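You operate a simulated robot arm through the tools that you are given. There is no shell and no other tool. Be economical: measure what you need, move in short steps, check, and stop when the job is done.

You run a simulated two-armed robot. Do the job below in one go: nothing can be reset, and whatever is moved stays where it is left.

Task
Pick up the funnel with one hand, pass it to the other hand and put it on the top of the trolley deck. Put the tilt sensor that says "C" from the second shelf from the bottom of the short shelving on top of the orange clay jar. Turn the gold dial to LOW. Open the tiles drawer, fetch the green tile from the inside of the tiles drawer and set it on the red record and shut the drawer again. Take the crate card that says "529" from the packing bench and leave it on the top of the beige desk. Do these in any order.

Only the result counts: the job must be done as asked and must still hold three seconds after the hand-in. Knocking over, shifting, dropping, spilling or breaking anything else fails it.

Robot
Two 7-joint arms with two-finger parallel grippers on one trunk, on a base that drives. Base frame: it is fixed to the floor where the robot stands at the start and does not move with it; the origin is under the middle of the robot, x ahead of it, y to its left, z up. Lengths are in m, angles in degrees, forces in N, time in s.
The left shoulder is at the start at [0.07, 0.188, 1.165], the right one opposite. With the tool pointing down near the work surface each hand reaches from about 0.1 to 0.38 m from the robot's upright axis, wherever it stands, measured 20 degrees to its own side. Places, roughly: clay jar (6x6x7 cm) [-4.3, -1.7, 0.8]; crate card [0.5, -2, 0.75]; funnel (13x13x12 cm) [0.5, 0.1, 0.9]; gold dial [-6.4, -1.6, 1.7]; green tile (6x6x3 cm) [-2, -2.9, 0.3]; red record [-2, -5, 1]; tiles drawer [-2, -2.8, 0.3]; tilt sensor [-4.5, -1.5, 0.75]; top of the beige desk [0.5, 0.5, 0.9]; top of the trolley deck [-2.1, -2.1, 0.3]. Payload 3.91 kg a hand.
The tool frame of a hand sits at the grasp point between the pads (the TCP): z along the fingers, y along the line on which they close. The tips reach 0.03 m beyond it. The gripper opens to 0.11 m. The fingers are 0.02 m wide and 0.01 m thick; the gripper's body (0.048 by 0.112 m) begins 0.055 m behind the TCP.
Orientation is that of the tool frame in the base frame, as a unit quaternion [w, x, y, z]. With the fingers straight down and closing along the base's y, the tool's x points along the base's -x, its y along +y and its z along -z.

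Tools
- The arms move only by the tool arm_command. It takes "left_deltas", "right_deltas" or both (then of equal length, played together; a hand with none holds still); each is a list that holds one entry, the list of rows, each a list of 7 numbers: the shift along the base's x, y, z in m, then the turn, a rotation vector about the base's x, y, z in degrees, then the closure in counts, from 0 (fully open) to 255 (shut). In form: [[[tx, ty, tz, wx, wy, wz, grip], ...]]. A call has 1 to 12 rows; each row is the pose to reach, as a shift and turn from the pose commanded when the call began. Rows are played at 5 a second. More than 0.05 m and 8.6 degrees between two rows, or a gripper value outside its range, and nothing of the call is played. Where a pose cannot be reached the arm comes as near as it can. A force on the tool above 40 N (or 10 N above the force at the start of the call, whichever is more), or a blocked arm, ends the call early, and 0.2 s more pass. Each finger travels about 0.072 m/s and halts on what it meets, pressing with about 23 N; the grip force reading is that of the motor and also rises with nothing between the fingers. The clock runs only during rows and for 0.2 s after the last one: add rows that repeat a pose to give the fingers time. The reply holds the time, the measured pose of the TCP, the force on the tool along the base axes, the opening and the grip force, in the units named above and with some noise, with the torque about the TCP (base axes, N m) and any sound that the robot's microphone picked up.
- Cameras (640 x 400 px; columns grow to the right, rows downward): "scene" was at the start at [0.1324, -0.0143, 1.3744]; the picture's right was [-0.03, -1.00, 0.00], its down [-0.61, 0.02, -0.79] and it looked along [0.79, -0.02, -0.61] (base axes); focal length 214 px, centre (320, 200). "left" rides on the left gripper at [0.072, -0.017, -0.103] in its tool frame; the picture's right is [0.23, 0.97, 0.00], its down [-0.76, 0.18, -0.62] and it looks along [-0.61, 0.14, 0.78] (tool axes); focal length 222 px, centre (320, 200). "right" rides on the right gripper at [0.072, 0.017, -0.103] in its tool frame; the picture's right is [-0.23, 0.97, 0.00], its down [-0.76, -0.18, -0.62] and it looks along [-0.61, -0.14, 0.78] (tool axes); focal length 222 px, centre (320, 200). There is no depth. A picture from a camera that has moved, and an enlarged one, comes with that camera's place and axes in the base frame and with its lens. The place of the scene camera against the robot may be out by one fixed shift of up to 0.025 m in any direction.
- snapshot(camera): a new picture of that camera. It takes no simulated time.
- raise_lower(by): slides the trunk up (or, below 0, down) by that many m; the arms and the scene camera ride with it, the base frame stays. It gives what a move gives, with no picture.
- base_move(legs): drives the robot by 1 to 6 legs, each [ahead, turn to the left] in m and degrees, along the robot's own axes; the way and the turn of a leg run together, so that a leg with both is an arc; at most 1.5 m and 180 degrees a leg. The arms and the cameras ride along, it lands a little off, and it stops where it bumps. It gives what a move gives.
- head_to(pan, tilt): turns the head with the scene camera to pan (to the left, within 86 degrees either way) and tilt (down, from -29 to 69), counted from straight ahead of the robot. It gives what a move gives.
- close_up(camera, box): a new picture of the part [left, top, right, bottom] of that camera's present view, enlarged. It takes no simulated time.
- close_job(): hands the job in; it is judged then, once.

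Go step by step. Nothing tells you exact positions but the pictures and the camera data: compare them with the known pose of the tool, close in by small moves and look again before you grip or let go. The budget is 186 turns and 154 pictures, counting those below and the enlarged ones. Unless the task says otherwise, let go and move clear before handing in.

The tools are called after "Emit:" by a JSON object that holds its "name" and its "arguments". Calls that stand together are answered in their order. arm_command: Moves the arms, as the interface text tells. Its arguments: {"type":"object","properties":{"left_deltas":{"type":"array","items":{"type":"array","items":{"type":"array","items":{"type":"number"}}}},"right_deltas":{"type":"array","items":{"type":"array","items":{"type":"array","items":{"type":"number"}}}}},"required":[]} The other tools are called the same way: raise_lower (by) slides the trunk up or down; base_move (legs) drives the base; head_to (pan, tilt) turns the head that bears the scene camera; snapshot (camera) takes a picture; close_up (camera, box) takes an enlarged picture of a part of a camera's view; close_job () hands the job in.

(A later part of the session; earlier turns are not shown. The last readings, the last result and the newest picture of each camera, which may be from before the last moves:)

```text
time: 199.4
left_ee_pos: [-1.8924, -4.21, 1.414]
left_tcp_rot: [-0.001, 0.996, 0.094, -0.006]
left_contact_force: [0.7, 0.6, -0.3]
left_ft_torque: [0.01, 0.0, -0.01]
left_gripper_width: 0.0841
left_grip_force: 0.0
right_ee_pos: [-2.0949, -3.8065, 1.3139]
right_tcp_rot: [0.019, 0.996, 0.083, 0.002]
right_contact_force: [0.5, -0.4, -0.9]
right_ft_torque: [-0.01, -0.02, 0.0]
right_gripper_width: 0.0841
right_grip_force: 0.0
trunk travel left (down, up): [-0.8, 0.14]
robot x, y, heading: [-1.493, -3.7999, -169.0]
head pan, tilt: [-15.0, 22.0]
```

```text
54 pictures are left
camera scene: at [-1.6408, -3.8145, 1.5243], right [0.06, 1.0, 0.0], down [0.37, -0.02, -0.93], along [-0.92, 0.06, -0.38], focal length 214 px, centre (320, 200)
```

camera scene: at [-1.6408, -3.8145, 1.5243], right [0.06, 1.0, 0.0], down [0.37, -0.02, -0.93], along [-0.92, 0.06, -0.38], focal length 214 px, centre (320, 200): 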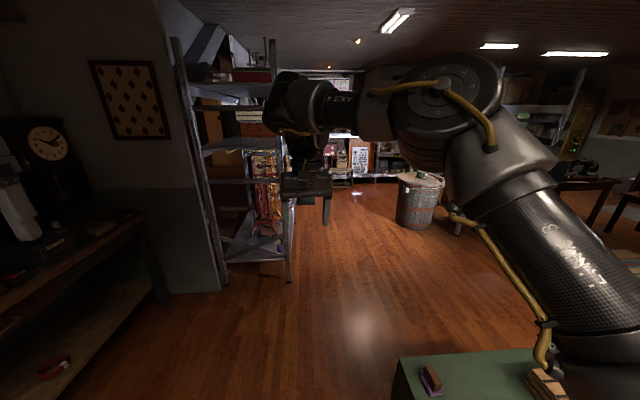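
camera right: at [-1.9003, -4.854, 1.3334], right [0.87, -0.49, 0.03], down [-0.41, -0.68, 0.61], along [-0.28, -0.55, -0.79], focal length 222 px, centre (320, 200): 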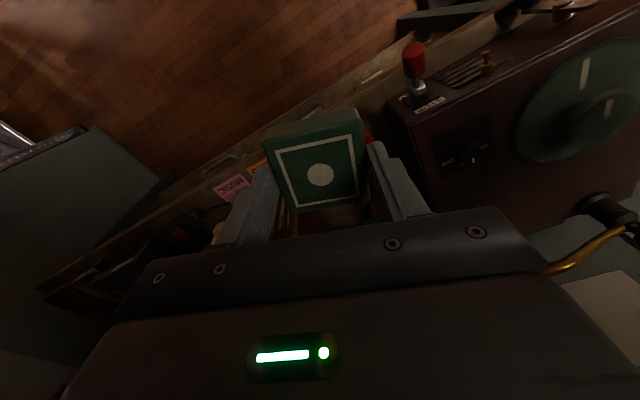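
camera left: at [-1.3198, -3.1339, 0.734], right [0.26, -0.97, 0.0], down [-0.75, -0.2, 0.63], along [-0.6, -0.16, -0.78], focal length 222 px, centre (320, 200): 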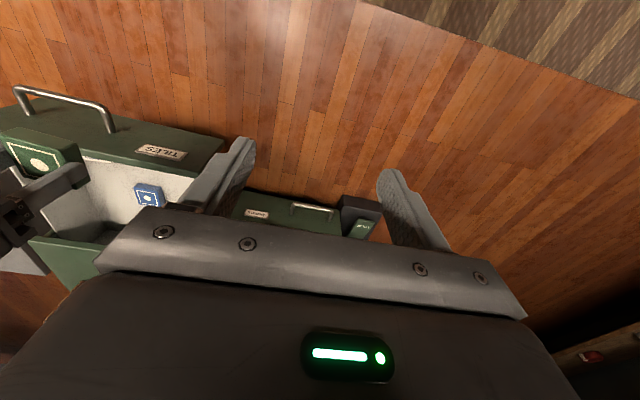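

There's open floor to the west. I drive past the chest and angle toward the short shelving.

Emit:
{"name": "base_move", "arguments": {"legs": [[0, -11], [1.05, 0], [0, -42], [0.9, 0]]}}

Emit:
{"name": "head_to", "arguments": {"pan": 0, "tilt": 22}}

Emit:
{"name": "snapshot", "arguments": {"camera": "scene"}}

```text
time: 202.3
left_ee_pos: [-2.1647, -4.125, 1.4308]
left_tcp_rot: [0.0, 1.0, -0.012, -0.027]
left_contact_force: [0.5, -1.3, 0.0]
left_ft_torque: [0.07, -0.02, -0.03]
left_gripper_width: 0.0843
left_grip_force: 0.0
right_ee_pos: [-2.2886, -3.6869, 1.3387]
right_tcp_rot: [0.019, 0.999, -0.018, -0.025]
right_contact_force: [0.4, 0.4, -0.3]
right_ft_torque: [-0.05, -0.03, 0.0]
right_gripper_width: 0.0841
right_grip_force: 0.0
trunk travel left (down, up): [-0.8, 0.14]
robot x, y, heading: [-1.7393, -3.805, 179.3]
head pan, tilt: [-15.0, 22.0]
stopped in leg 2: the robot was blocked; the commanded pose is now the measured one
```

```text
time: 203.1
left_ee_pos: [-2.1768, -4.1241, 1.4287]
left_tcp_rot: [-0.001, 1.0, -0.009, -0.023]
left_contact_force: [1.1, 0.8, 0.0]
left_ft_torque: [-0.02, 0.07, -0.02]
left_gripper_width: 0.0843
left_grip_force: 0.0
right_ee_pos: [-2.2985, -3.687, 1.3331]
right_tcp_rot: [0.02, 0.999, -0.021, -0.02]
right_contact_force: [1.1, 0.7, 0.8]
right_ft_torque: [-0.03, 0.02, 0.02]
right_gripper_width: 0.0842
right_grip_force: 0.1
trunk travel left (down, up): [-0.8, 0.14]
robot x, y, heading: [-1.7367, -3.8064, 179.3]
head pan, tilt: [0.0, 22.0]
```

```text
53 pictures are left
camera scene: at [-1.8757, -3.8145, 1.5253], right [0.01, 1.0, 0.0], down [0.37, 0.0, -0.93], along [-0.93, 0.01, -0.37], focal length 214 px, centre (320, 200)
```

scene: 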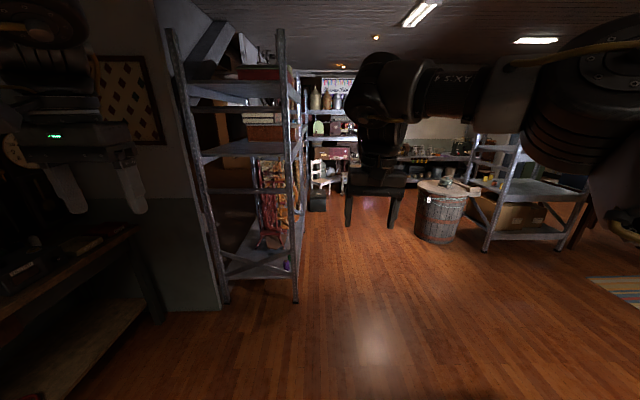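

Something low blocked the base, perhaps the chest's lock pedal. I look down to the right.

Emit:
{"name": "head_to", "arguments": {"pan": -45, "tilt": 65}}

Emit:
{"name": "snapshot", "arguments": {"camera": "scene"}}

```text
time: 204.2
left_ee_pos: [-2.1898, -4.1249, 1.4214]
left_tcp_rot: [-0.001, 1.0, -0.011, -0.015]
left_contact_force: [0.5, 0.0, 0.6]
left_ft_torque: [0.04, -0.03, -0.01]
left_gripper_width: 0.0843
left_grip_force: 0.0
right_ee_pos: [-2.3112, -3.6876, 1.3273]
right_tcp_rot: [0.018, 1.0, -0.02, -0.014]
right_contact_force: [-0.7, -0.2, 0.3]
right_ft_torque: [-0.01, -0.01, -0.01]
right_gripper_width: 0.0839
right_grip_force: 0.1
trunk travel left (down, up): [-0.8, 0.14]
robot x, y, heading: [-1.7371, -3.808, 179.1]
head pan, tilt: [-45.0, 65.0]
```

```text
52 pictures are left
camera scene: at [-1.8374, -3.7732, 1.4638], right [0.71, 0.7, 0.0], down [0.64, -0.65, -0.42], along [-0.29, 0.3, -0.91], focal length 214 px, centre (320, 200)
```

scene: 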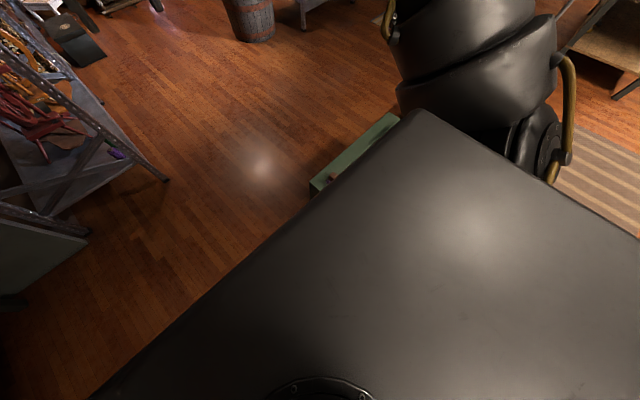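

The base seems tipped slightly as if on something; I reverse off it and look.

Emit:
{"name": "base_move", "arguments": {"legs": [[-0.3, 0]]}}

Emit:
{"name": "head_to", "arguments": {"pan": -40, "tilt": 60}}

Emit:
{"name": "snapshot", "arguments": {"camera": "scene"}}

```text
time: 206.2
left_ee_pos: [-1.8897, -4.1267, 1.4217]
left_tcp_rot: [-0.001, 1.0, -0.011, -0.016]
left_contact_force: [-0.4, -0.3, -0.2]
left_ft_torque: [-0.01, -0.06, 0.0]
left_gripper_width: 0.0841
left_grip_force: 0.0
right_ee_pos: [-2.0107, -3.6898, 1.3259]
right_tcp_rot: [0.017, 1.0, -0.022, -0.014]
right_contact_force: [-0.5, -0.2, 1.1]
right_ft_torque: [0.02, 0.0, 0.01]
right_gripper_width: 0.0843
right_grip_force: 0.0
trunk travel left (down, up): [-0.8, 0.14]
robot x, y, heading: [-1.4378, -3.8051, 179.0]
head pan, tilt: [-45.0, 65.0]
```

```text
time: 206.9
left_ee_pos: [-1.8889, -4.1263, 1.4222]
left_tcp_rot: [-0.001, 1.0, -0.01, -0.016]
left_contact_force: [0.5, 0.4, 0.4]
left_ft_torque: [0.0, -0.01, -0.01]
left_gripper_width: 0.0842
left_grip_force: 0.1
right_ee_pos: [-2.0091, -3.6907, 1.3265]
right_tcp_rot: [0.018, 0.999, -0.022, -0.015]
right_contact_force: [0.4, -0.4, -0.2]
right_ft_torque: [0.0, 0.01, -0.01]
right_gripper_width: 0.0844
right_grip_force: 0.2
trunk travel left (down, up): [-0.8, 0.14]
robot x, y, heading: [-1.4387, -3.8067, 179.7]
head pan, tilt: [-40.0, 60.0]
```

```text
51 pictures are left
camera scene: at [-1.5426, -3.7763, 1.4695], right [0.65, 0.76, 0.0], down [0.66, -0.56, -0.5], along [-0.38, 0.33, -0.87], focal length 214 px, centre (320, 200)
```

scene: 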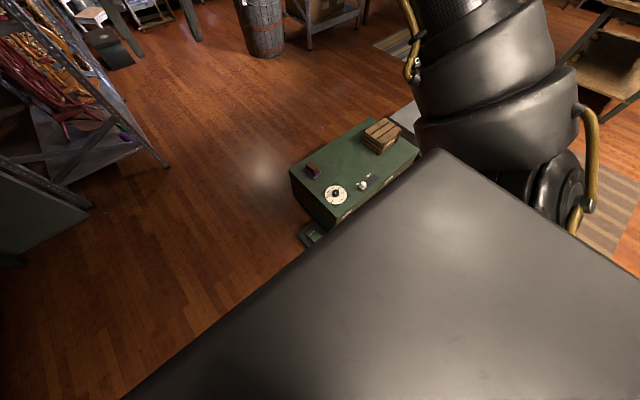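

The lock pedal sits at about (-1.98, -3.46) and the base is wider than I took it. I pass further from it.

Emit:
{"name": "base_move", "arguments": {"legs": [[0, 15], [1.08, 0], [0, -55], [0.9, 0]]}}

Emit:
{"name": "head_to", "arguments": {"pan": -75, "tilt": 35}}

Emit:
{"name": "snapshot", "arguments": {"camera": "scene"}}

Emit:
{"name": "head_to", "arguments": {"pan": 0, "tilt": 20}}

Emit:
{"name": "snapshot", "arguments": {"camera": "scene"}}

```text
time: 220.1
left_ee_pos: [-3.7099, -3.4545, 1.4229]
left_tcp_rot: [-0.006, 0.938, -0.346, -0.016]
left_contact_force: [0.3, -0.2, 1.5]
left_ft_torque: [0.02, 0.0, 0.02]
left_gripper_width: 0.0844
left_grip_force: 0.0
right_ee_pos: [-3.5251, -3.0397, 1.3268]
right_tcp_rot: [0.011, 0.934, -0.355, -0.02]
right_contact_force: [0.3, -0.6, -0.2]
right_ft_torque: [0.01, 0.0, 0.02]
right_gripper_width: 0.0842
right_grip_force: 0.0
trunk travel left (down, up): [-0.8, 0.14]
robot x, y, heading: [-3.1577, -3.4927, 140.3]
head pan, tilt: [-40.0, 60.0]
```

```text
time: 221.1
left_ee_pos: [-3.7102, -3.4538, 1.4234]
left_tcp_rot: [-0.007, 0.938, -0.346, -0.015]
left_contact_force: [-0.4, 0.3, -0.1]
left_ft_torque: [-0.01, 0.0, -0.01]
left_gripper_width: 0.0844
left_grip_force: 0.1
right_ee_pos: [-3.5274, -3.0385, 1.3262]
right_tcp_rot: [0.011, 0.935, -0.355, -0.02]
right_contact_force: [0.3, 0.8, -0.5]
right_ft_torque: [0.01, 0.0, -0.04]
right_gripper_width: 0.0843
right_grip_force: 0.0
trunk travel left (down, up): [-0.8, 0.14]
robot x, y, heading: [-3.158, -3.489, 139.9]
head pan, tilt: [-75.0, 35.0]
```

```text
50 pictures are left
camera scene: at [-3.1651, -3.3911, 1.5038], right [0.91, -0.42, 0.0], down [-0.24, -0.52, -0.82], along [0.34, 0.74, -0.57], focal length 214 px, centre (320, 200)
```

scene: 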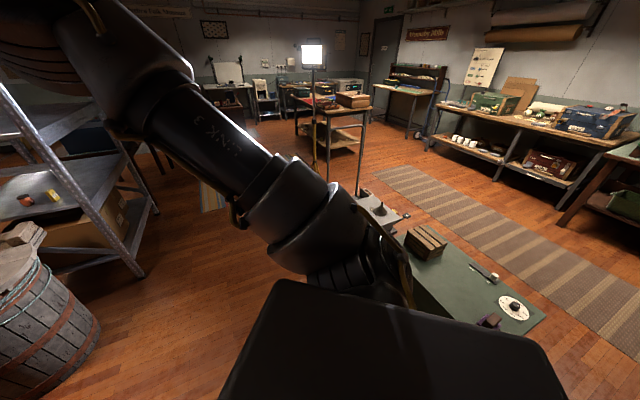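

```text
time: 222.6
left_ee_pos: [-3.7105, -3.4531, 1.4232]
left_tcp_rot: [-0.007, 0.938, -0.346, -0.016]
left_contact_force: [0.1, 0.2, 1.2]
left_ft_torque: [-0.01, -0.04, -0.01]
left_gripper_width: 0.0842
left_grip_force: 0.0
right_ee_pos: [-3.5267, -3.0398, 1.3283]
right_tcp_rot: [0.012, 0.935, -0.355, -0.02]
right_contact_force: [-0.6, -0.5, -1.2]
right_ft_torque: [0.04, 0.02, 0.0]
right_gripper_width: 0.0843
right_grip_force: 0.1
trunk travel left (down, up): [-0.8, 0.14]
robot x, y, heading: [-3.1619, -3.4924, 140.1]
head pan, tilt: [0.0, 20.0]
```

```text
49 pictures are left
camera scene: at [-3.2735, -3.4112, 1.5277], right [0.64, 0.77, 0.0], down [0.26, -0.22, -0.94], along [-0.72, 0.6, -0.34], focal length 214 px, centre (320, 200)
```

scene: 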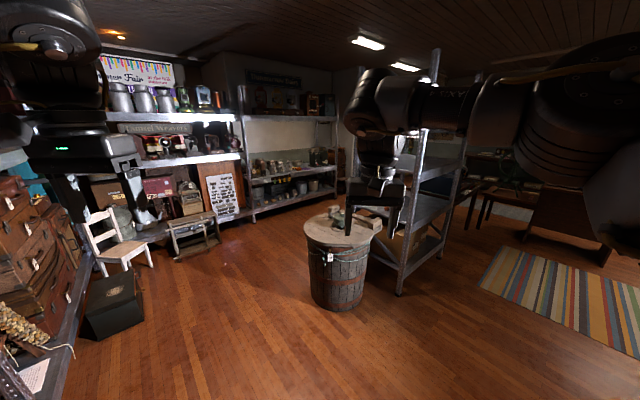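

The funnel and chest are as left. The short shelving is ahead-right, near corner (-4.0, -1.8). I drive round to face it from +x.

Emit:
{"name": "base_move", "arguments": {"legs": [[0, -52], [1.75, 0], [0, 92]]}}

Emit:
{"name": "head_to", "arguments": {"pan": 0, "tilt": 30}}

Emit:
{"name": "snapshot", "arguments": {"camera": "scene"}}

```text
refused: 1.75 is not a number from -1.5 to 1.5
```

```text
time: 223.3
left_ee_pos: [-3.7104, -3.4536, 1.4237]
left_tcp_rot: [-0.007, 0.938, -0.346, -0.015]
left_contact_force: [-0.4, -0.1, -0.4]
left_ft_torque: [-0.01, -0.02, 0.03]
left_gripper_width: 0.0842
left_grip_force: 0.0
right_ee_pos: [-3.5271, -3.0392, 1.3267]
right_tcp_rot: [0.013, 0.935, -0.354, -0.019]
right_contact_force: [-0.9, 0.7, -0.4]
right_ft_torque: [-0.02, -0.02, 0.0]
right_gripper_width: 0.0843
right_grip_force: 0.0
trunk travel left (down, up): [-0.8, 0.14]
robot x, y, heading: [-3.1581, -3.4925, 140.2]
head pan, tilt: [0.0, 30.0]
```

```text
48 pictures are left
camera scene: at [-3.2715, -3.4129, 1.5117], right [0.64, 0.77, 0.0], down [0.38, -0.32, -0.87], along [-0.67, 0.56, -0.5], focal length 214 px, centre (320, 200)
```

scene: 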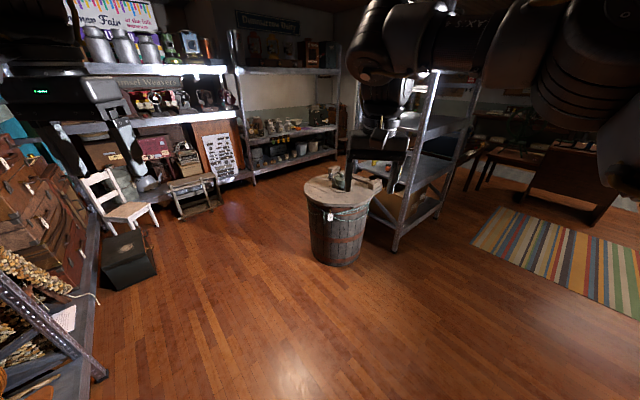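

Emit:
{"name": "base_move", "arguments": {"legs": [[0, -52], [0.9, 0], [0.85, 0], [0, 92]]}}

Emit:
{"name": "snapshot", "arguments": {"camera": "scene"}}

```text
time: 238.3
left_ee_pos: [-3.5299, -2.0769, 1.424]
left_tcp_rot: [-0.001, 1.0, -0.013, -0.017]
left_contact_force: [0.1, -0.3, 0.5]
left_ft_torque: [-0.01, 0.01, 0.02]
left_gripper_width: 0.084
left_grip_force: 0.1
right_ee_pos: [-3.6474, -1.6384, 1.3267]
right_tcp_rot: [0.019, 0.999, -0.023, -0.015]
right_contact_force: [0.8, 0.0, -0.8]
right_ft_torque: [0.02, 0.0, -0.02]
right_gripper_width: 0.0844
right_grip_force: 0.0
trunk travel left (down, up): [-0.8, 0.14]
robot x, y, heading: [-3.076, -1.7608, 179.1]
head pan, tilt: [0.0, 30.0]
```

```text
47 pictures are left
camera scene: at [-3.2225, -1.7687, 1.5116], right [0.02, 1.0, 0.0], down [0.5, -0.01, -0.87], along [-0.87, 0.01, -0.5], focal length 214 px, centre (320, 200)
```

scene: 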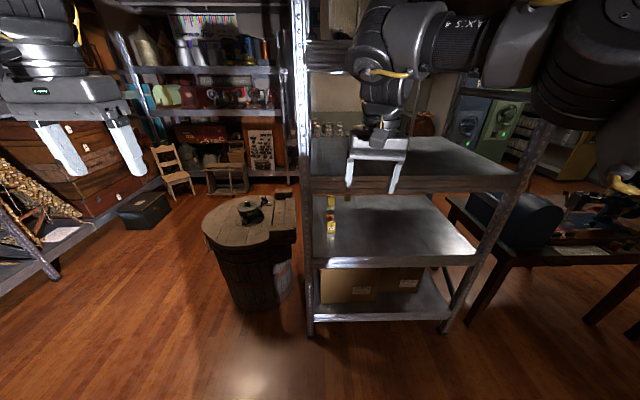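

Emit:
{"name": "close_up", "arguments": {"camera": "scene", "box": [295, 110, 525, 270]}}

```text
2.50 times, centred on (410, 190) of scene
camera zoom: at [-3.2225, -1.7687, 1.5116], right [0.02, 1.0, 0.0], down [0.5, -0.01, -0.87], along [-0.87, 0.01, -0.5], focal length 536 px, centre (95, 225)
```

zoom: 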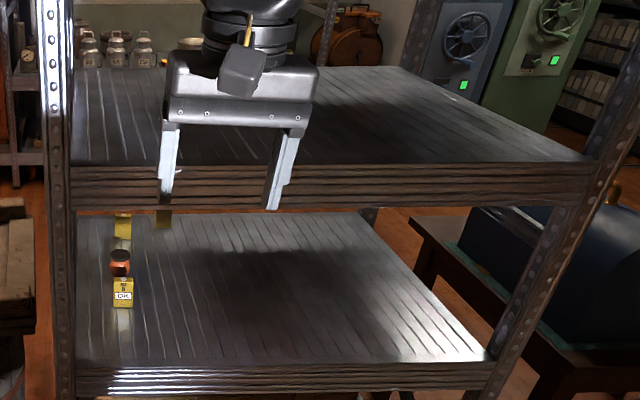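

Sensors and the orange jar sit on the second shelf, deep toward the back, so I'll work from behind. I drive round the barrel to the back side.

Emit:
{"name": "base_move", "arguments": {"legs": [[0, 91], [1.5, 0], [0, -90.5], [1.25, 0], [1.2, 0], [0, -90]]}}

Emit:
{"name": "head_to", "arguments": {"pan": -35, "tilt": 25}}

Emit:
{"name": "snapshot", "arguments": {"camera": "scene"}}

```text
time: 263.1
left_ee_pos: [-5.4506, -3.7761, 1.4097]
left_tcp_rot: [-0.002, 1.0, 0.026, -0.003]
left_contact_force: [-1.2, -0.7, -0.1]
left_ft_torque: [0.04, -0.09, 0.01]
left_gripper_width: 0.0842
left_grip_force: 0.0
right_ee_pos: [-5.6256, -3.3466, 1.3867]
right_tcp_rot: [0.068, 0.994, -0.007, -0.082]
right_contact_force: [-0.7, 0.2, 0.9]
right_ft_torque: [-0.04, -0.07, -0.02]
right_gripper_width: 0.0842
right_grip_force: 0.0
trunk travel left (down, up): [-0.8, 0.14]
robot x, y, heading: [-5.0582, -3.4228, -176.0]
head pan, tilt: [0.0, 30.0]
stopped in leg 5: the robot was blocked; the commanded pose is now the measured one
```

```text
time: 264.1
left_ee_pos: [-5.423, -3.7753, 1.4355]
left_tcp_rot: [0.003, 0.999, 0.029, -0.043]
left_contact_force: [-0.2, -1.1, 1.5]
left_ft_torque: [0.09, 0.0, 0.0]
left_gripper_width: 0.0842
left_grip_force: 0.1
right_ee_pos: [-5.5978, -3.3475, 1.3643]
right_tcp_rot: [0.035, 0.998, 0.007, -0.058]
right_contact_force: [-1.1, 0.3, -0.6]
right_ft_torque: [-0.04, -0.05, 0.02]
right_gripper_width: 0.0842
right_grip_force: 0.0
trunk travel left (down, up): [-0.8, 0.14]
robot x, y, heading: [-5.0592, -3.42, -176.2]
head pan, tilt: [-35.0, 25.0]
```

```text
45 pictures are left
camera scene: at [-5.1893, -3.3908, 1.5192], right [0.51, 0.86, 0.0], down [0.36, -0.22, -0.91], along [-0.78, 0.47, -0.42], focal length 214 px, centre (320, 200)
```

scene: 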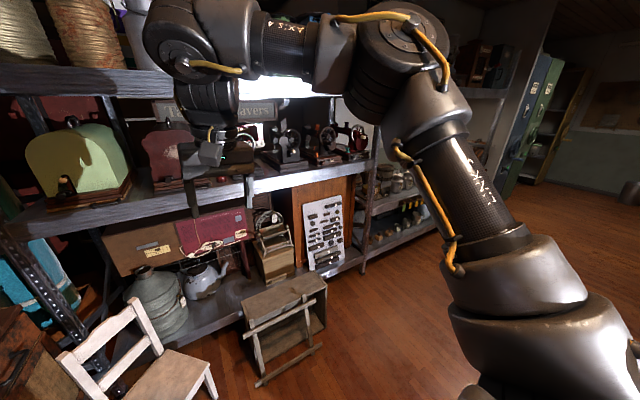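

Blocked again; I look down-left at what I may have touched, after reversing a little.

Emit:
{"name": "base_move", "arguments": {"legs": [[-0.3, 0]]}}

Emit:
{"name": "head_to", "arguments": {"pan": 10, "tilt": 42}}

Emit:
{"name": "snapshot", "arguments": {"camera": "scene"}}

```text
time: 266.1
left_ee_pos: [-5.1524, -3.7516, 1.4304]
left_tcp_rot: [0.002, 0.999, 0.024, -0.034]
left_contact_force: [0.0, -0.2, -0.3]
left_ft_torque: [-0.04, -0.06, -0.04]
left_gripper_width: 0.0839
left_grip_force: 0.2
right_ee_pos: [-5.3208, -3.3248, 1.3553]
right_tcp_rot: [0.035, 0.998, 0.002, -0.051]
right_contact_force: [0.5, 0.6, -0.5]
right_ft_torque: [0.0, 0.0, 0.03]
right_gripper_width: 0.0845
right_grip_force: 0.0
trunk travel left (down, up): [-0.8, 0.14]
robot x, y, heading: [-4.7621, -3.4018, -176.6]
head pan, tilt: [-35.0, 25.0]
```

```text
time: 267.3
left_ee_pos: [-5.1485, -3.7523, 1.4329]
left_tcp_rot: [0.003, 0.999, 0.025, -0.036]
left_contact_force: [-0.1, -0.3, -0.5]
left_ft_torque: [0.0, -0.02, -0.03]
left_gripper_width: 0.0841
left_grip_force: 0.0
right_ee_pos: [-5.3171, -3.3241, 1.3566]
right_tcp_rot: [0.036, 0.998, 0.001, -0.051]
right_contact_force: [-0.2, 0.2, -0.1]
right_ft_torque: [0.0, -0.05, -0.01]
right_gripper_width: 0.0844
right_grip_force: 0.1
trunk travel left (down, up): [-0.8, 0.14]
robot x, y, heading: [-4.7603, -3.4028, -176.7]
head pan, tilt: [10.0, 42.0]
```

```text
44 pictures are left
camera scene: at [-4.8986, -3.4372, 1.4932], right [-0.23, 0.97, 0.0], down [0.65, 0.16, -0.74], along [-0.72, -0.17, -0.67], focal length 214 px, centre (320, 200)
```

scene: 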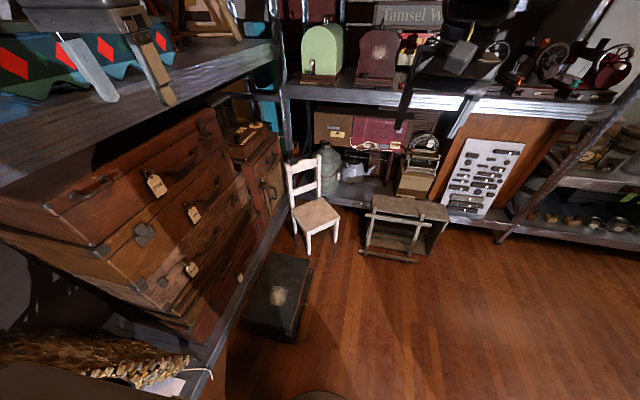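

The base only met the heavy box by the rack, which looks in place. I swing north, well clear, to the back of the short shelving.

Emit:
{"name": "base_move", "arguments": {"legs": [[0, -50], [1.05, 0], [0, -43], [0.9, 0], [0, -90]]}}

Emit:
{"name": "head_to", "arguments": {"pan": 0, "tilt": 35}}

Emit:
{"name": "snapshot", "arguments": {"camera": "scene"}}

```text
time: 285.1
left_ee_pos: [-5.0496, -1.4206, 1.4336]
left_tcp_rot: [0.037, 0.021, 0.999, 0.001]
left_contact_force: [0.4, 1.0, 0.1]
left_ft_torque: [0.03, -0.01, -0.06]
left_gripper_width: 0.084
left_grip_force: 0.1
right_ee_pos: [-4.9214, -1.8633, 1.3576]
right_tcp_rot: [0.054, 0.045, 0.997, 0.031]
right_contact_force: [0.3, -0.2, 0.2]
right_ft_torque: [-0.04, 0.0, -0.01]
right_gripper_width: 0.0842
right_grip_force: 0.1
trunk travel left (down, up): [-0.8, 0.14]
robot x, y, heading: [-5.4657, -1.7378, -1.8]
head pan, tilt: [10.0, 42.0]
```

```text
time: 285.8
left_ee_pos: [-5.0506, -1.4209, 1.4332]
left_tcp_rot: [0.037, 0.021, 0.999, 0.001]
left_contact_force: [-0.8, -0.5, 0.3]
left_ft_torque: [-0.02, 0.0, 0.01]
left_gripper_width: 0.0842
left_grip_force: 0.1
right_ee_pos: [-4.9218, -1.8632, 1.3576]
right_tcp_rot: [0.054, 0.045, 0.997, 0.032]
right_contact_force: [0.1, 0.6, 0.4]
right_ft_torque: [0.03, -0.02, 0.01]
right_gripper_width: 0.0843
right_grip_force: 0.0
trunk travel left (down, up): [-0.8, 0.14]
robot x, y, heading: [-5.4664, -1.7376, -1.6]
head pan, tilt: [0.0, 35.0]
```

```text
43 pictures are left
camera scene: at [-5.332, -1.7508, 1.5038], right [-0.03, -1.0, 0.0], down [-0.57, 0.02, -0.82], along [0.82, -0.02, -0.57], focal length 214 px, centre (320, 200)
```

scene: 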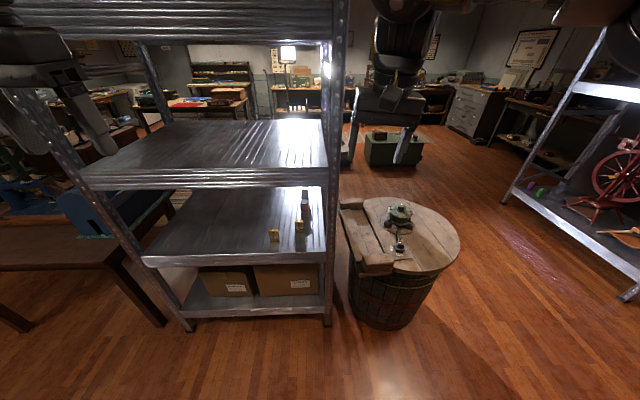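

From behind, two sensors sit near the edge with the jar behind. I zoom in to read them.

Emit:
{"name": "close_up", "arguments": {"camera": "scene", "box": [240, 170, 340, 270]}}

```text
4.00 times, centred on (290, 220) of scene
camera zoom: at [-5.332, -1.7508, 1.5038], right [-0.03, -1.0, 0.0], down [-0.57, 0.02, -0.82], along [0.82, -0.02, -0.57], focal length 858 px, centre (440, 120)
```

zoom: 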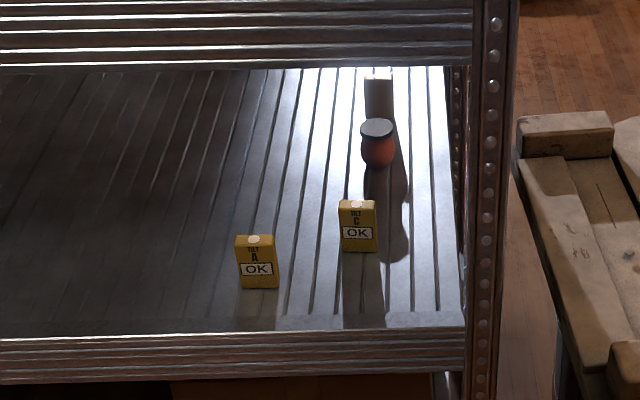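

Sensor C is the right-hand one at about (-4.475, -1.66), jar behind it at (-4.28, -1.68), top z≈0.78. I back up a bit and turn the right hand toward pointing forward (known-good path).

Emit:
{"name": "base_move", "arguments": {"legs": [[-0.25, 0]]}}

Emit:
{"name": "arm_command", "arguments": {"right_deltas": [[[0, 0, 0, 2.3, -5.8, 5.2, 60], [0, 0, 0, 4.6, -11.6, 10.4, 60], [-0.01, 0, 0, 6.9, -17.4, 15.6, 60], [-0.015, 0, 0, 9.2, -23.2, 20.8, 60], [-0.02, 0, 0, 11.5, -29.0, 26.0, 60], [-0.025, 0, 0, 13.8, -34.8, 31.3, 60], [-0.03, 0, 0, 16.1, -40.6, 36.5, 60], [-0.03, 0, 0, 18.4, -46.4, 41.7, 60], [-0.03, 0, 0, 20.7, -52.2, 46.9, 60], [-0.03, 0, 0, 23.0, -58.0, 52.1, 60], [-0.03, 0, 0, 23.0, -58.0, 52.1, 60]]]}}

```text
time: 287.7
left_ee_pos: [-5.2966, -1.4138, 1.4326]
left_tcp_rot: [0.036, 0.022, 0.999, 0.001]
left_contact_force: [-0.3, -0.4, 0.0]
left_ft_torque: [-0.02, 0.03, -0.05]
left_gripper_width: 0.0845
left_grip_force: 0.1
right_ee_pos: [-5.1669, -1.8569, 1.3567]
right_tcp_rot: [0.053, 0.045, 0.997, 0.033]
right_contact_force: [0.1, -0.6, -0.2]
right_ft_torque: [-0.02, 0.02, 0.0]
right_gripper_width: 0.0841
right_grip_force: 0.1
trunk travel left (down, up): [-0.8, 0.14]
robot x, y, heading: [-5.7132, -1.7297, -1.8]
head pan, tilt: [0.0, 35.0]
```

```text
time: 290.1
left_ee_pos: [-5.2981, -1.4137, 1.4337]
left_tcp_rot: [0.037, 0.022, 0.999, 0.001]
left_contact_force: [-0.4, 0.3, -0.3]
left_ft_torque: [0.04, -0.02, 0.01]
left_gripper_width: 0.0841
left_grip_force: 0.0
right_ee_pos: [-5.2, -1.8565, 1.3562]
right_tcp_rot: [0.483, -0.389, 0.743, 0.252]
right_contact_force: [-0.2, -0.1, -0.8]
right_ft_torque: [-0.03, 0.03, -0.02]
right_gripper_width: 0.0841
right_grip_force: 0.0
trunk travel left (down, up): [-0.8, 0.14]
robot x, y, heading: [-5.7124, -1.7275, -1.6]
head pan, tilt: [0.0, 35.0]
```

Now yaw it forward while extending.

Emit:
{"name": "arm_command", "arguments": {"right_deltas": [[[0.03, 0.02, 0, 0, 0, -8, 60], [0.07, 0.04, 0, 0, 0, -16, 60], [0.11, 0.06, 0, 0, 0, -24, 60], [0.15, 0.08, 0, 0, 0, -32, 60], [0.19, 0.09, 0, 0, 0, -40, 60], [0.23, 0.1, 0, 0, 0, -48, 60], [0.25, 0.1, 0, 0, 0, -52, 60], [0.25, 0.1, 0, 0, 0, -52, 60]]]}}

Emit:
{"name": "raise_lower", "arguments": {"by": -0.3}}

```text
time: 291.9
left_ee_pos: [-5.2988, -1.4138, 1.4337]
left_tcp_rot: [0.037, 0.023, 0.999, 0.001]
left_contact_force: [0.4, 0.0, 0.1]
left_ft_torque: [0.03, 0.01, 0.04]
left_gripper_width: 0.0842
left_grip_force: 0.0
right_ee_pos: [-4.9481, -1.7569, 1.3571]
right_tcp_rot: [0.544, -0.022, 0.839, 0.015]
right_contact_force: [0.3, 0.6, 0.0]
right_ft_torque: [0.02, 0.01, 0.02]
right_gripper_width: 0.0841
right_grip_force: 0.1
trunk travel left (down, up): [-0.8, 0.14]
robot x, y, heading: [-5.7162, -1.7248, -1.4]
head pan, tilt: [0.0, 35.0]
```

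```text
time: 294.9
left_ee_pos: [-5.2982, -1.4146, 1.1332]
left_tcp_rot: [0.037, 0.021, 0.999, 0.001]
left_contact_force: [0.1, 0.9, 0.4]
left_ft_torque: [0.02, 0.0, 0.02]
left_gripper_width: 0.0841
left_grip_force: 0.2
right_ee_pos: [-4.9488, -1.7553, 1.0574]
right_tcp_rot: [0.544, -0.023, 0.839, 0.016]
right_contact_force: [0.5, -0.3, -0.2]
right_ft_torque: [0.01, -0.02, 0.02]
right_gripper_width: 0.084
right_grip_force: 0.0
trunk travel left (down, up): [-0.5, 0.44]
robot x, y, heading: [-5.7126, -1.7271, -1.6]
head pan, tilt: [0.0, 35.0]
```

Excellent: it points forward now. I shift to the sensor's line and lower to shelf height.

Emit:
{"name": "arm_command", "arguments": {"right_deltas": [[[0, 0.03, 0, 0, 0, 0, 60], [0, 0.06, 0, 0, 0, -1, 60], [0, 0.09, 0, 0, 0, -2, 60], [0, 0.09, 0, 0, 0, -2, 60]]]}}

Emit:
{"name": "raise_lower", "arguments": {"by": -0.27}}

Emit:
{"name": "head_to", "arguments": {"pan": 0, "tilt": 12}}

Emit:
{"name": "snapshot", "arguments": {"camera": "scene"}}

Emit:
{"name": "snapshot", "arguments": {"camera": "right"}}

```text
time: 295.9
left_ee_pos: [-5.2982, -1.4133, 1.1338]
left_tcp_rot: [0.037, 0.022, 0.999, 0.002]
left_contact_force: [0.2, -0.5, 1.7]
left_ft_torque: [0.02, 0.03, 0.01]
left_gripper_width: 0.0841
left_grip_force: 0.1
right_ee_pos: [-4.9484, -1.6662, 1.0568]
right_tcp_rot: [0.544, -0.007, 0.839, 0.005]
right_contact_force: [-0.3, 1.1, 0.2]
right_ft_torque: [0.02, -0.01, -0.01]
right_gripper_width: 0.0845
right_grip_force: 0.0
trunk travel left (down, up): [-0.5, 0.44]
robot x, y, heading: [-5.7161, -1.7217, -1.8]
head pan, tilt: [0.0, 35.0]
```

```text
time: 298.6
left_ee_pos: [-5.2991, -1.4136, 0.8632]
left_tcp_rot: [0.037, 0.022, 0.999, 0.0]
left_contact_force: [0.5, -0.5, 0.3]
left_ft_torque: [0.01, 0.0, 0.01]
left_gripper_width: 0.0844
left_grip_force: 0.1
right_ee_pos: [-4.9494, -1.666, 0.7888]
right_tcp_rot: [0.544, -0.008, 0.839, 0.006]
right_contact_force: [0.0, -0.2, 0.2]
right_ft_torque: [-0.02, -0.04, 0.01]
right_gripper_width: 0.084
right_grip_force: 0.1
trunk travel left (down, up): [-0.23, 0.71]
robot x, y, heading: [-5.7142, -1.7249, -1.7]
head pan, tilt: [0.0, 35.0]
```

```text
time: 299.5
left_ee_pos: [-5.2983, -1.4147, 0.8624]
left_tcp_rot: [0.037, 0.022, 0.999, 0.001]
left_contact_force: [-0.7, 0.3, -0.5]
left_ft_torque: [-0.02, 0.04, 0.02]
left_gripper_width: 0.0841
left_grip_force: 0.0
right_ee_pos: [-4.9487, -1.6634, 0.7875]
right_tcp_rot: [0.544, -0.007, 0.839, 0.005]
right_contact_force: [0.6, 0.4, 0.3]
right_ft_torque: [0.0, -0.01, 0.01]
right_gripper_width: 0.0841
right_grip_force: 0.1
trunk travel left (down, up): [-0.23, 0.71]
robot x, y, heading: [-5.7181, -1.7262, -1.7]
head pan, tilt: [0.0, 12.0]
```

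```text
41 pictures are left
camera scene: at [-5.5754, -1.7434, 0.9706], right [-0.03, -1.0, 0.0], down [-0.21, 0.01, -0.98], along [0.98, -0.03, -0.21], focal length 214 px, centre (320, 200)
```

scene: 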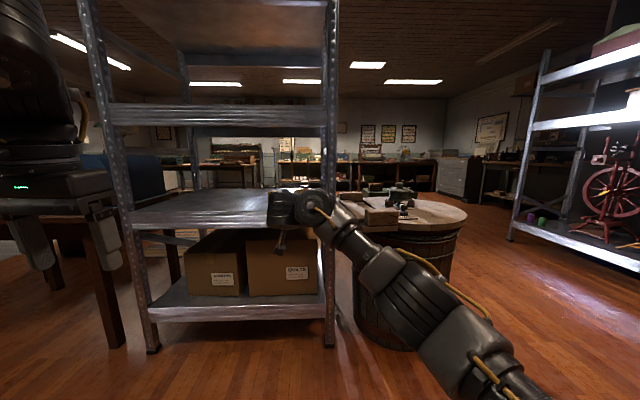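

```text
40 pictures are left
camera right: at [-5.0748, -1.6503, 0.764], right [0.07, 0.98, 0.21], down [-0.25, -0.18, 0.95], along [0.96, -0.12, 0.23], focal length 222 px, centre (320, 200)
```

right: 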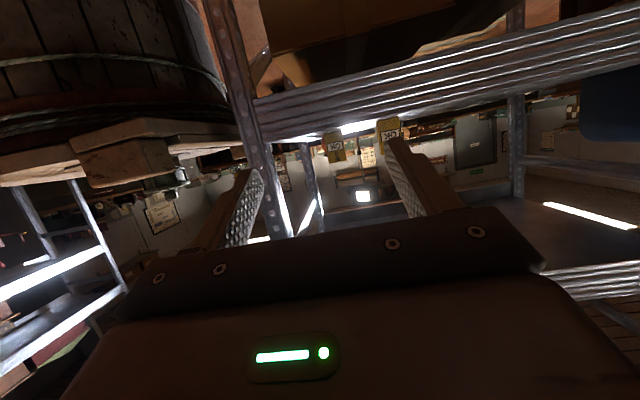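

The right elbow would meet the corner post when I reach the jar; the left arm's elbow side is open. I fold the right arm back to tool-down by the reverse path.

Emit:
{"name": "arm_command", "arguments": {"right_deltas": [[[-0.03, -0.03, 0.02, 0, 0, 8, 60], [-0.07, -0.05, 0.04, 0, 0, 16, 60], [-0.11, -0.08, 0.06, 0, 0, 24, 60], [-0.15, -0.11, 0.06, 0, 0, 32, 60], [-0.19, -0.14, 0.06, 0, 0, 40, 60], [-0.23, -0.17, 0.06, 0, 0, 48, 60], [-0.25, -0.19, 0.06, 0, 0, 54, 60], [-0.25, -0.19, 0.06, 0, 0, 54, 60]]]}}

Emit:
{"name": "arm_command", "arguments": {"right_deltas": [[[0, 0, 0, -2.3, 5.8, -5.2, 60], [0, 0, 0, -4.6, 11.6, -10.4, 60], [0.0, 0, 0, -6.9, 17.4, -15.6, 60], [0, 0, 0, -9.2, 23.2, -20.8, 60], [0, 0, 0, -11.5, 29.0, -26.0, 60], [0, 0, 0, -13.8, 34.8, -31.3, 60], [0.01, 0, 0, -16.1, 40.6, -36.5, 60], [0.02, 0, 0, -18.4, 46.4, -41.7, 60], [0.03, 0, 0, -20.7, 52.2, -46.9, 60], [0.03, 0, 0, -23.0, 58.0, -52.1, 60], [0.03, 0, 0, -23.0, 58.0, -52.1, 60]]]}}

```text
refused: row 3 steps farther than a row can; nothing moved
```

```text
time: 301.9
left_ee_pos: [-5.2997, -1.4132, 0.8638]
left_tcp_rot: [0.036, 0.021, 0.999, 0.001]
left_contact_force: [-1.0, -0.2, 0.1]
left_ft_torque: [0.0, 0.03, -0.01]
left_gripper_width: 0.0843
left_grip_force: 0.1
right_ee_pos: [-5.0336, -1.8442, 0.7548]
right_tcp_rot: [0.107, 0.225, 0.913, -0.323]
right_contact_force: [0.2, 0.5, 0.0]
right_ft_torque: [-0.02, -0.01, 0.0]
right_gripper_width: 0.0844
right_grip_force: 0.1
right hand out of reach, approached as far as the arm can: row 2, 3, 4, 5, 6, 7, 8, 9, 10, 11
trunk travel left (down, up): [-0.23, 0.71]
robot x, y, heading: [-5.7155, -1.7232, -1.8]
head pan, tilt: [0.0, 12.0]
```

The first call was refused, so the hand rotated in place; no contact. I take it to straight-down from here.

Emit:
{"name": "arm_command", "arguments": {"right_deltas": [[[0, 0, 0.02, 6.4, 2.0, 4.1, 60], [-0.02, 0, 0.04, 12.7, 4.0, 8.3, 60], [-0.04, 0, 0.06, 19.1, 6.0, 12.4, 60], [-0.06, 0, 0.07, 25.5, 8.0, 16.5, 60], [-0.08, 0, 0.08, 31.8, 10.0, 20.7, 60], [-0.1, 0, 0.08, 38.2, 12.0, 24.8, 60], [-0.12, -0.02, 0.08, 38.2, 12.0, 24.8, 60], [-0.12, -0.02, 0.08, 38.2, 12.0, 24.8, 60]]]}}

Emit:
{"name": "snapshot", "arguments": {"camera": "scene"}}

```text
time: 303.2
left_ee_pos: [-5.2995, -1.4127, 0.8633]
left_tcp_rot: [0.037, 0.022, 0.999, 0.001]
left_contact_force: [0.1, -0.3, -0.9]
left_ft_torque: [0.01, 0.01, -0.01]
left_gripper_width: 0.0842
left_grip_force: 0.1
right_ee_pos: [-5.0576, -1.8088, 0.8675]
right_tcp_rot: [0.083, 0.073, 0.991, -0.077]
right_contact_force: [16.4, 37.1, -30.3]
right_ft_torque: [-5.15, -1.12, -4.32]
right_gripper_width: 0.0841
right_grip_force: 0.1
right hand out of reach, approached as far as the arm can: row 2, 3, 4, 5, 6
trunk travel left (down, up): [-0.23, 0.71]
robot x, y, heading: [-5.7159, -1.7276, -1.9]
head pan, tilt: [0.0, 12.0]
stopped in row 6 (right hand): the force on the tool passed its limit at 223 N (the readings are from after the stop); the commanded pose is now the measured one
```

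```text
39 pictures are left
camera scene: at [-5.5764, -1.7429, 0.9709], right [-0.03, -1.0, 0.0], down [-0.21, 0.01, -0.98], along [0.98, -0.03, -0.21], focal length 214 px, centre (320, 200)
```

scene: 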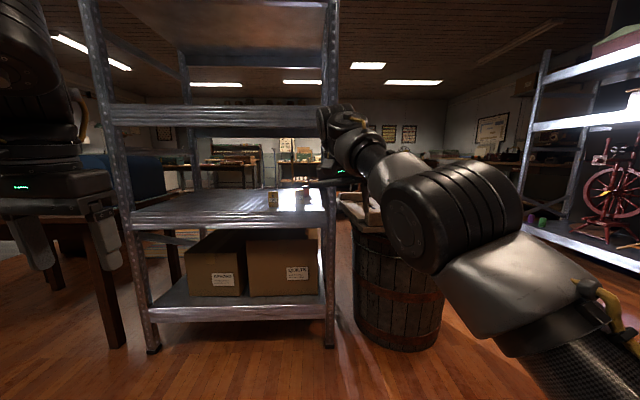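

Self-contact near the end. I relax a little, lower, then finish the turn with the hand a bit further out.

Emit:
{"name": "arm_command", "arguments": {"right_deltas": [[[0.01, 0, -0.01, -3, -1, -2, 60], [0.02, 0, -0.03, -6, -2, -4, 60], [0.02, 0.02, -0.06, -6, -2, -4, 60], [0.02, 0.04, -0.08, -3, -1, -2, 60], [0.02, 0.06, -0.08, 1, 1, 1, 60], [0.02, 0.06, -0.08, 5, 5, 4, 60], [0.02, 0.06, -0.08, 9, 8, 8, 60], [0.02, 0.06, -0.08, 9, 8, 8, 60]]]}}

```text
time: 304.8
left_ee_pos: [-5.2999, -1.4142, 0.8637]
left_tcp_rot: [0.037, 0.021, 0.999, 0.001]
left_contact_force: [0.3, 1.1, -0.8]
left_ft_torque: [0.0, 0.02, 0.02]
left_gripper_width: 0.0843
left_grip_force: 0.1
right_ee_pos: [-5.0477, -1.7556, 0.792]
right_tcp_rot: [0.031, 0.031, 0.999, -0.003]
right_contact_force: [4.6, 19.3, -13.4]
right_ft_torque: [-2.59, -0.63, -1.83]
right_gripper_width: 0.084
right_grip_force: 0.0
right hand out of reach, approached as far as the arm can: row 1, 2, 4, 5, 6, 7
trunk travel left (down, up): [-0.23, 0.71]
robot x, y, heading: [-5.715, -1.7305, -1.6]
head pan, tilt: [0.0, 12.0]
stopped in row 7 (right hand): the force on the tool passed its limit at 244 N (the readings are from after the stop); the commanded pose is now the measured one
```

Emit:
{"name": "arm_command", "arguments": {"right_deltas": [[[0.0, -0.005, 0.0, 0, 0, 0, 60], [0.0, -0.02, 0.01, 0, 0, 0, 60], [0.0, -0.05, 0.02, 0, 0, 0, 60], [-0.02, -0.09, 0.03, 0, 0, 0, 60], [-0.04, -0.12, 0.03, 0, 0, 0, 60]]]}}

Emit:
{"name": "close_up", "arguments": {"camera": "scene", "box": [280, 80, 640, 400]}}

```text
time: 305.1
left_ee_pos: [-5.2994, -1.4146, 0.8636]
left_tcp_rot: [0.036, 0.022, 0.999, 0.001]
left_contact_force: [-0.6, 1.2, 0.0]
left_ft_torque: [0.0, 0.04, 0.04]
left_gripper_width: 0.084
left_grip_force: 0.0
right_ee_pos: [-5.0464, -1.7558, 0.7919]
right_tcp_rot: [0.03, 0.034, 0.999, -0.002]
right_contact_force: [1.8, 9.6, -6.3]
right_ft_torque: [-1.33, -0.41, -0.92]
right_gripper_width: 0.0842
right_grip_force: 0.1
trunk travel left (down, up): [-0.23, 0.71]
robot x, y, heading: [-5.7152, -1.7266, -1.8]
head pan, tilt: [0.0, 12.0]
stopped in row 1 (right hand): the force on the tool passed its limit at 71 N (the readings are from after the stop); the commanded pose is now the measured one
```

```text
1.25 times, centred on (460, 240) of scene
camera zoom: at [-5.5757, -1.7434, 0.9707], right [-0.03, -1.0, 0.0], down [-0.21, 0.01, -0.98], along [0.98, -0.03, -0.21], focal length 268 px, centre (145, 150)
```

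zoom: 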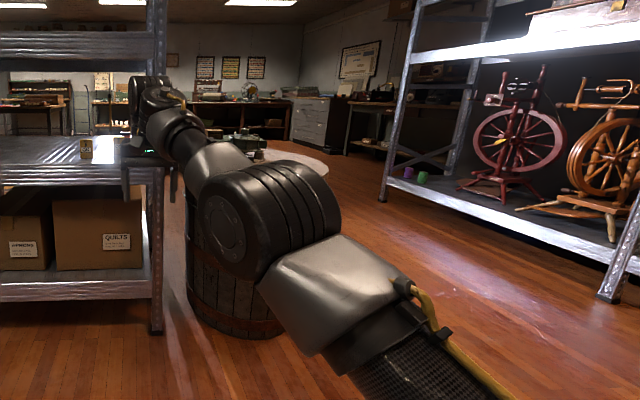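

The hand camera is pinned against the forearm. I back the base a little, then unbend: pitch the fingers forward about the wrist.

Emit:
{"name": "base_move", "arguments": {"legs": [[-0.15, 0]]}}

Emit:
{"name": "arm_command", "arguments": {"right_deltas": [[[0.015, 0, 0.0, 0, -5, 0, 60], [0.04, 0, 0.004, 0, -12, 0, 60], [0.065, 0, 0.012, 0, -20, 0, 60], [0.09, 0, 0.025, 0, -28, 0, 60], [0.11, 0, 0.04, 0, -36, 0, 60], [0.13, 0, 0.055, 0, -44, 0, 60], [0.15, 0, 0.07, 0, -52, 0, 60], [0.16, 0.0, 0.08, 0, -60, 0, 60], [0.16, 0.0, 0.08, 0, -62, 0, 60]]]}}

```text
time: 306.4
left_ee_pos: [-5.4511, -1.41, 0.8645]
left_tcp_rot: [0.037, 0.021, 0.999, 0.001]
left_contact_force: [-0.7, -0.4, 0.9]
left_ft_torque: [0.03, -0.01, 0.01]
left_gripper_width: 0.0839
left_grip_force: 0.1
right_ee_pos: [-5.1976, -1.7531, 0.7924]
right_tcp_rot: [0.031, 0.033, 0.999, -0.002]
right_contact_force: [2.0, 21.9, -13.7]
right_ft_torque: [-2.87, -0.93, -2.04]
right_gripper_width: 0.0843
right_grip_force: 0.1
trunk travel left (down, up): [-0.23, 0.71]
robot x, y, heading: [-5.8624, -1.7262, -1.7]
head pan, tilt: [0.0, 12.0]
```

```text
time: 306.8
left_ee_pos: [-5.4491, -1.4105, 0.8629]
left_tcp_rot: [0.037, 0.022, 0.999, 0.001]
left_contact_force: [-1.1, -0.2, 0.3]
left_ft_torque: [0.0, -0.02, -0.04]
left_gripper_width: 0.0842
left_grip_force: 0.1
right_ee_pos: [-5.1905, -1.752, 0.7914]
right_tcp_rot: [0.046, 0.037, 0.998, -0.001]
right_contact_force: [0.3, -0.2, -0.2]
right_ft_torque: [-0.01, -0.02, 0.0]
right_gripper_width: 0.084
right_grip_force: 0.1
trunk travel left (down, up): [-0.23, 0.71]
robot x, y, heading: [-5.8619, -1.7221, -1.6]
head pan, tilt: [0.0, 12.0]
stopped in row 1 (right hand): the force on the tool passed its limit at 48 N (the readings are from after the stop); the commanded pose is now the measured one
```

Free now. I continue the unbend to the forward-pointing posture.

Emit:
{"name": "arm_command", "arguments": {"right_deltas": [[[0.025, 0, 0.004, 0, -7, 0, 60], [0.05, 0, 0.012, 0, -15, 0, 60], [0.075, 0, 0.025, 0, -23, 0, 60], [0.1, 0, 0.04, 0, -31, 0, 60], [0.12, 0, 0.055, 0, -39, 0, 60], [0.14, 0, 0.07, 0, -47, 0, 60], [0.15, 0.0, 0.08, 0, -55, 0, 60], [0.15, 0.0, 0.08, 0, -59, 0, 60], [0.15, 0.0, 0.08, 0, -59, 0, 60]]]}}

```text
time: 308.8
left_ee_pos: [-5.4496, -1.4099, 0.8632]
left_tcp_rot: [0.037, 0.023, 0.999, 0.001]
left_contact_force: [0.4, 0.0, -0.2]
left_ft_torque: [0.0, -0.02, 0.04]
left_gripper_width: 0.0841
left_grip_force: 0.0
right_ee_pos: [-5.0412, -1.7525, 0.871]
right_tcp_rot: [0.533, 0.034, 0.845, 0.017]
right_contact_force: [-0.1, -0.8, -0.4]
right_ft_torque: [0.0, 0.01, -0.01]
right_gripper_width: 0.084
right_grip_force: 0.1
right hand out of reach, approached as far as the arm can: row 3, 4, 5, 6
trunk travel left (down, up): [-0.23, 0.71]
robot x, y, heading: [-5.8652, -1.7267, -1.9]
head pan, tilt: [0.0, 12.0]
```

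Emit:
{"name": "arm_command", "arguments": {"right_deltas": [[[-0.035, -0.012, -0.01, 0, 0, 8, 60], [-0.07, -0.024, -0.02, 0, 0, 16, 60], [-0.105, -0.036, -0.03, 0, 0, 24, 60], [-0.14, -0.048, -0.04, 0, 0, 32, 60], [-0.175, -0.06, -0.05, 0, 0, 40, 60], [-0.21, -0.072, -0.06, 0, 0, 48, 60], [-0.245, -0.084, -0.07, 0, 0, 56, 60], [-0.28, -0.096, -0.075, 0, 0, 58, 60], [-0.31, -0.11, -0.08, 0, 0, 58, 60], [-0.31, -0.11, -0.08, 0, 0, 58, 60]]]}}

```text
time: 309.9
left_ee_pos: [-5.4486, -1.4102, 0.8632]
left_tcp_rot: [0.038, 0.023, 0.999, 0.001]
left_contact_force: [0.2, -0.1, -0.2]
left_ft_torque: [0.03, -0.02, 0.0]
left_gripper_width: 0.0844
left_grip_force: 0.1
right_ee_pos: [-5.1968, -1.8075, 0.8283]
right_tcp_rot: [0.504, -0.227, 0.814, 0.178]
right_contact_force: [2.7, 0.8, -0.6]
right_ft_torque: [0.03, -0.13, 0.05]
right_gripper_width: 0.0842
right_grip_force: 0.0
trunk travel left (down, up): [-0.23, 0.71]
robot x, y, heading: [-5.8646, -1.7208, -1.8]
head pan, tilt: [0.0, 12.0]
stopped in row 5 (right hand): the force on the tool passed its limit at 94 N (the readings are from after the stop); the commanded pose is now the measured one
```

Emit:
{"name": "arm_command", "arguments": {"right_deltas": [[[-0.01, -0.005, 0.0, 0, 0, 6, 60], [-0.02, -0.01, 0, 0, 0, 12, 60], [-0.03, -0.015, 0, 0, 0, 18, 60], [-0.05, -0.02, 0, 0, 0, 24, 60], [-0.08, -0.03, -0.01, 0, 0, 26, 60], [-0.11, -0.04, -0.02, 0, 0, 26, 60], [-0.14, -0.05, -0.03, 0, 0, 26, 60], [-0.14, -0.05, -0.03, 0, 0, 26, 60]]]}}

Emit:
{"name": "snapshot", "arguments": {"camera": "scene"}}

```text
time: 311.7
left_ee_pos: [-5.4504, -1.41, 0.8627]
left_tcp_rot: [0.037, 0.023, 0.999, 0.002]
left_contact_force: [-1.3, -0.1, 0.3]
left_ft_torque: [0.03, 0.01, 0.0]
left_gripper_width: 0.0842
left_grip_force: 0.1
right_ee_pos: [-5.1663, -1.869, 0.7564]
right_tcp_rot: [0.459, -0.342, 0.781, 0.248]
right_contact_force: [-0.8, 0.7, -0.1]
right_ft_torque: [0.05, -0.01, 0.03]
right_gripper_width: 0.084
right_grip_force: 0.0
right hand out of reach, approached as far as the arm can: row 2, 3, 4, 5, 6, 7, 8
trunk travel left (down, up): [-0.23, 0.71]
robot x, y, heading: [-5.8665, -1.7191, -1.8]
head pan, tilt: [0.0, 12.0]
```

```text
37 pictures are left
camera scene: at [-5.7262, -1.7398, 0.9708], right [-0.03, -1.0, 0.0], down [-0.21, 0.01, -0.98], along [0.98, -0.03, -0.21], focal length 214 px, centre (320, 200)
```

scene: 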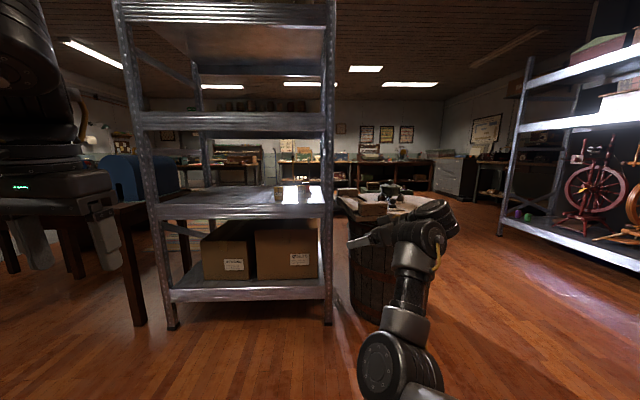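

Same posture as before the earlier successful recovery. I apply that turn, rising as before.

Emit:
{"name": "arm_command", "arguments": {"right_deltas": [[[0, 0, 0.01, -3, 5.74, -4.4, 60], [0, 0, 0.02, -6, 11.5, -8.8, 60], [0, 0, 0.04, -9, 17.2, -13.2, 60], [0, 0, 0.06, -12, 23, -17.6, 60], [0, 0, 0.08, -15, 28.7, -22, 60], [0, 0, 0.1, -18, 34.4, -26.4, 60], [0, 0, 0.12, -21, 40.2, -30.8, 60], [0, 0, 0.14, -24, 45.9, -35.2, 60], [0, 0, 0.15, -27, 51.7, -39.6, 60], [0, 0, 0.15, -29.9, 57.4, -44, 60], [0, 0, 0.15, -29.9, 57.4, -44, 60]]]}}

```text
time: 312.3
left_ee_pos: [-5.449, -1.4086, 0.8635]
left_tcp_rot: [0.037, 0.023, 0.999, 0.0]
left_contact_force: [-0.1, -0.3, 0.9]
left_ft_torque: [0.0, 0.02, 0.01]
left_gripper_width: 0.0842
left_grip_force: 0.0
right_ee_pos: [-5.1654, -1.8604, 0.7674]
right_tcp_rot: [0.402, -0.303, 0.841, 0.202]
right_contact_force: [29.1, -15.7, -18.5]
right_ft_torque: [1.88, -1.73, 4.5]
right_gripper_width: 0.0841
right_grip_force: 0.0
right hand out of reach, approached as far as the arm can: row 2
trunk travel left (down, up): [-0.23, 0.71]
robot x, y, heading: [-5.8643, -1.7197, -1.7]
head pan, tilt: [0.0, 12.0]
stopped in row 2 (right hand): the force on the tool passed its limit at 201 N (the readings are from after the stop); the commanded pose is now the measured one
```

Last time the hand was ~17 cm further left. I undo slightly, shift left and repeat.

Emit:
{"name": "arm_command", "arguments": {"right_deltas": [[[0, 0.005, 0, 2, -4, 3, 60], [0, 0.02, 0, 5, -9, 7, 60], [0, 0.06, 0, 6, -11.5, 8.8, 60], [0, 0.1, 0, 6, -11.5, 8.8, 60], [0, 0.14, 0, 6, -11.5, 8.8, 60], [0, 0.17, 0, 6, -11.5, 8.8, 60], [0, 0.17, 0, 6, -11.5, 8.8, 60]]]}}

Emit:
{"name": "arm_command", "arguments": {"right_deltas": [[[0, 0, 0.01, -3, 5.74, -4.4, 60], [0, 0, 0.02, -6, 11.5, -8.8, 60], [0, 0, 0.04, -9, 17.2, -13.2, 60], [0, 0, 0.06, -12, 23, -17.6, 60], [0, 0, 0.08, -15, 28.7, -22, 60], [0, 0, 0.1, -18, 34.4, -26.4, 60], [0, 0, 0.12, -21, 40.2, -30.8, 60], [0, 0, 0.14, -24, 45.9, -35.2, 60], [0, 0, 0.15, -27, 51.7, -39.6, 60], [0, 0, 0.15, -29.9, 57.4, -44, 60], [0, 0, 0.15, -29.9, 57.4, -44, 60]]]}}

```text
time: 313.9
left_ee_pos: [-5.4505, -1.4102, 0.8635]
left_tcp_rot: [0.037, 0.023, 0.999, 0.001]
left_contact_force: [0.5, 0.5, -0.6]
left_ft_torque: [-0.02, 0.01, 0.01]
left_gripper_width: 0.0842
left_grip_force: 0.0
right_ee_pos: [-5.1779, -1.754, 0.7719]
right_tcp_rot: [0.48, -0.363, 0.76, 0.245]
right_contact_force: [0.5, 0.4, -0.4]
right_ft_torque: [-0.04, 0.01, -0.03]
right_gripper_width: 0.0843
right_grip_force: 0.0
right hand out of reach, approached as far as the arm can: row 4, 5, 6, 7
trunk travel left (down, up): [-0.23, 0.71]
robot x, y, heading: [-5.8669, -1.7228, -1.8]
head pan, tilt: [0.0, 12.0]
```

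```text
time: 314.7
left_ee_pos: [-5.448, -1.4094, 0.8627]
left_tcp_rot: [0.037, 0.023, 0.999, 0.001]
left_contact_force: [0.3, 0.9, 0.2]
left_ft_torque: [0.0, -0.01, 0.0]
left_gripper_width: 0.0843
left_grip_force: 0.0
right_ee_pos: [-5.174, -1.7526, 0.811]
right_tcp_rot: [0.367, -0.285, 0.869, 0.17]
right_contact_force: [4.7, -3.0, -2.1]
right_ft_torque: [0.26, -0.19, 0.77]
right_gripper_width: 0.0841
right_grip_force: 0.1
trunk travel left (down, up): [-0.23, 0.71]
robot x, y, heading: [-5.8632, -1.7213, -1.9]
head pan, tilt: [0.0, 12.0]
stopped in row 4 (right hand): the force on the tool passed its limit at 224 N (the readings are from after the stop); the commanded pose is now the measured one
```

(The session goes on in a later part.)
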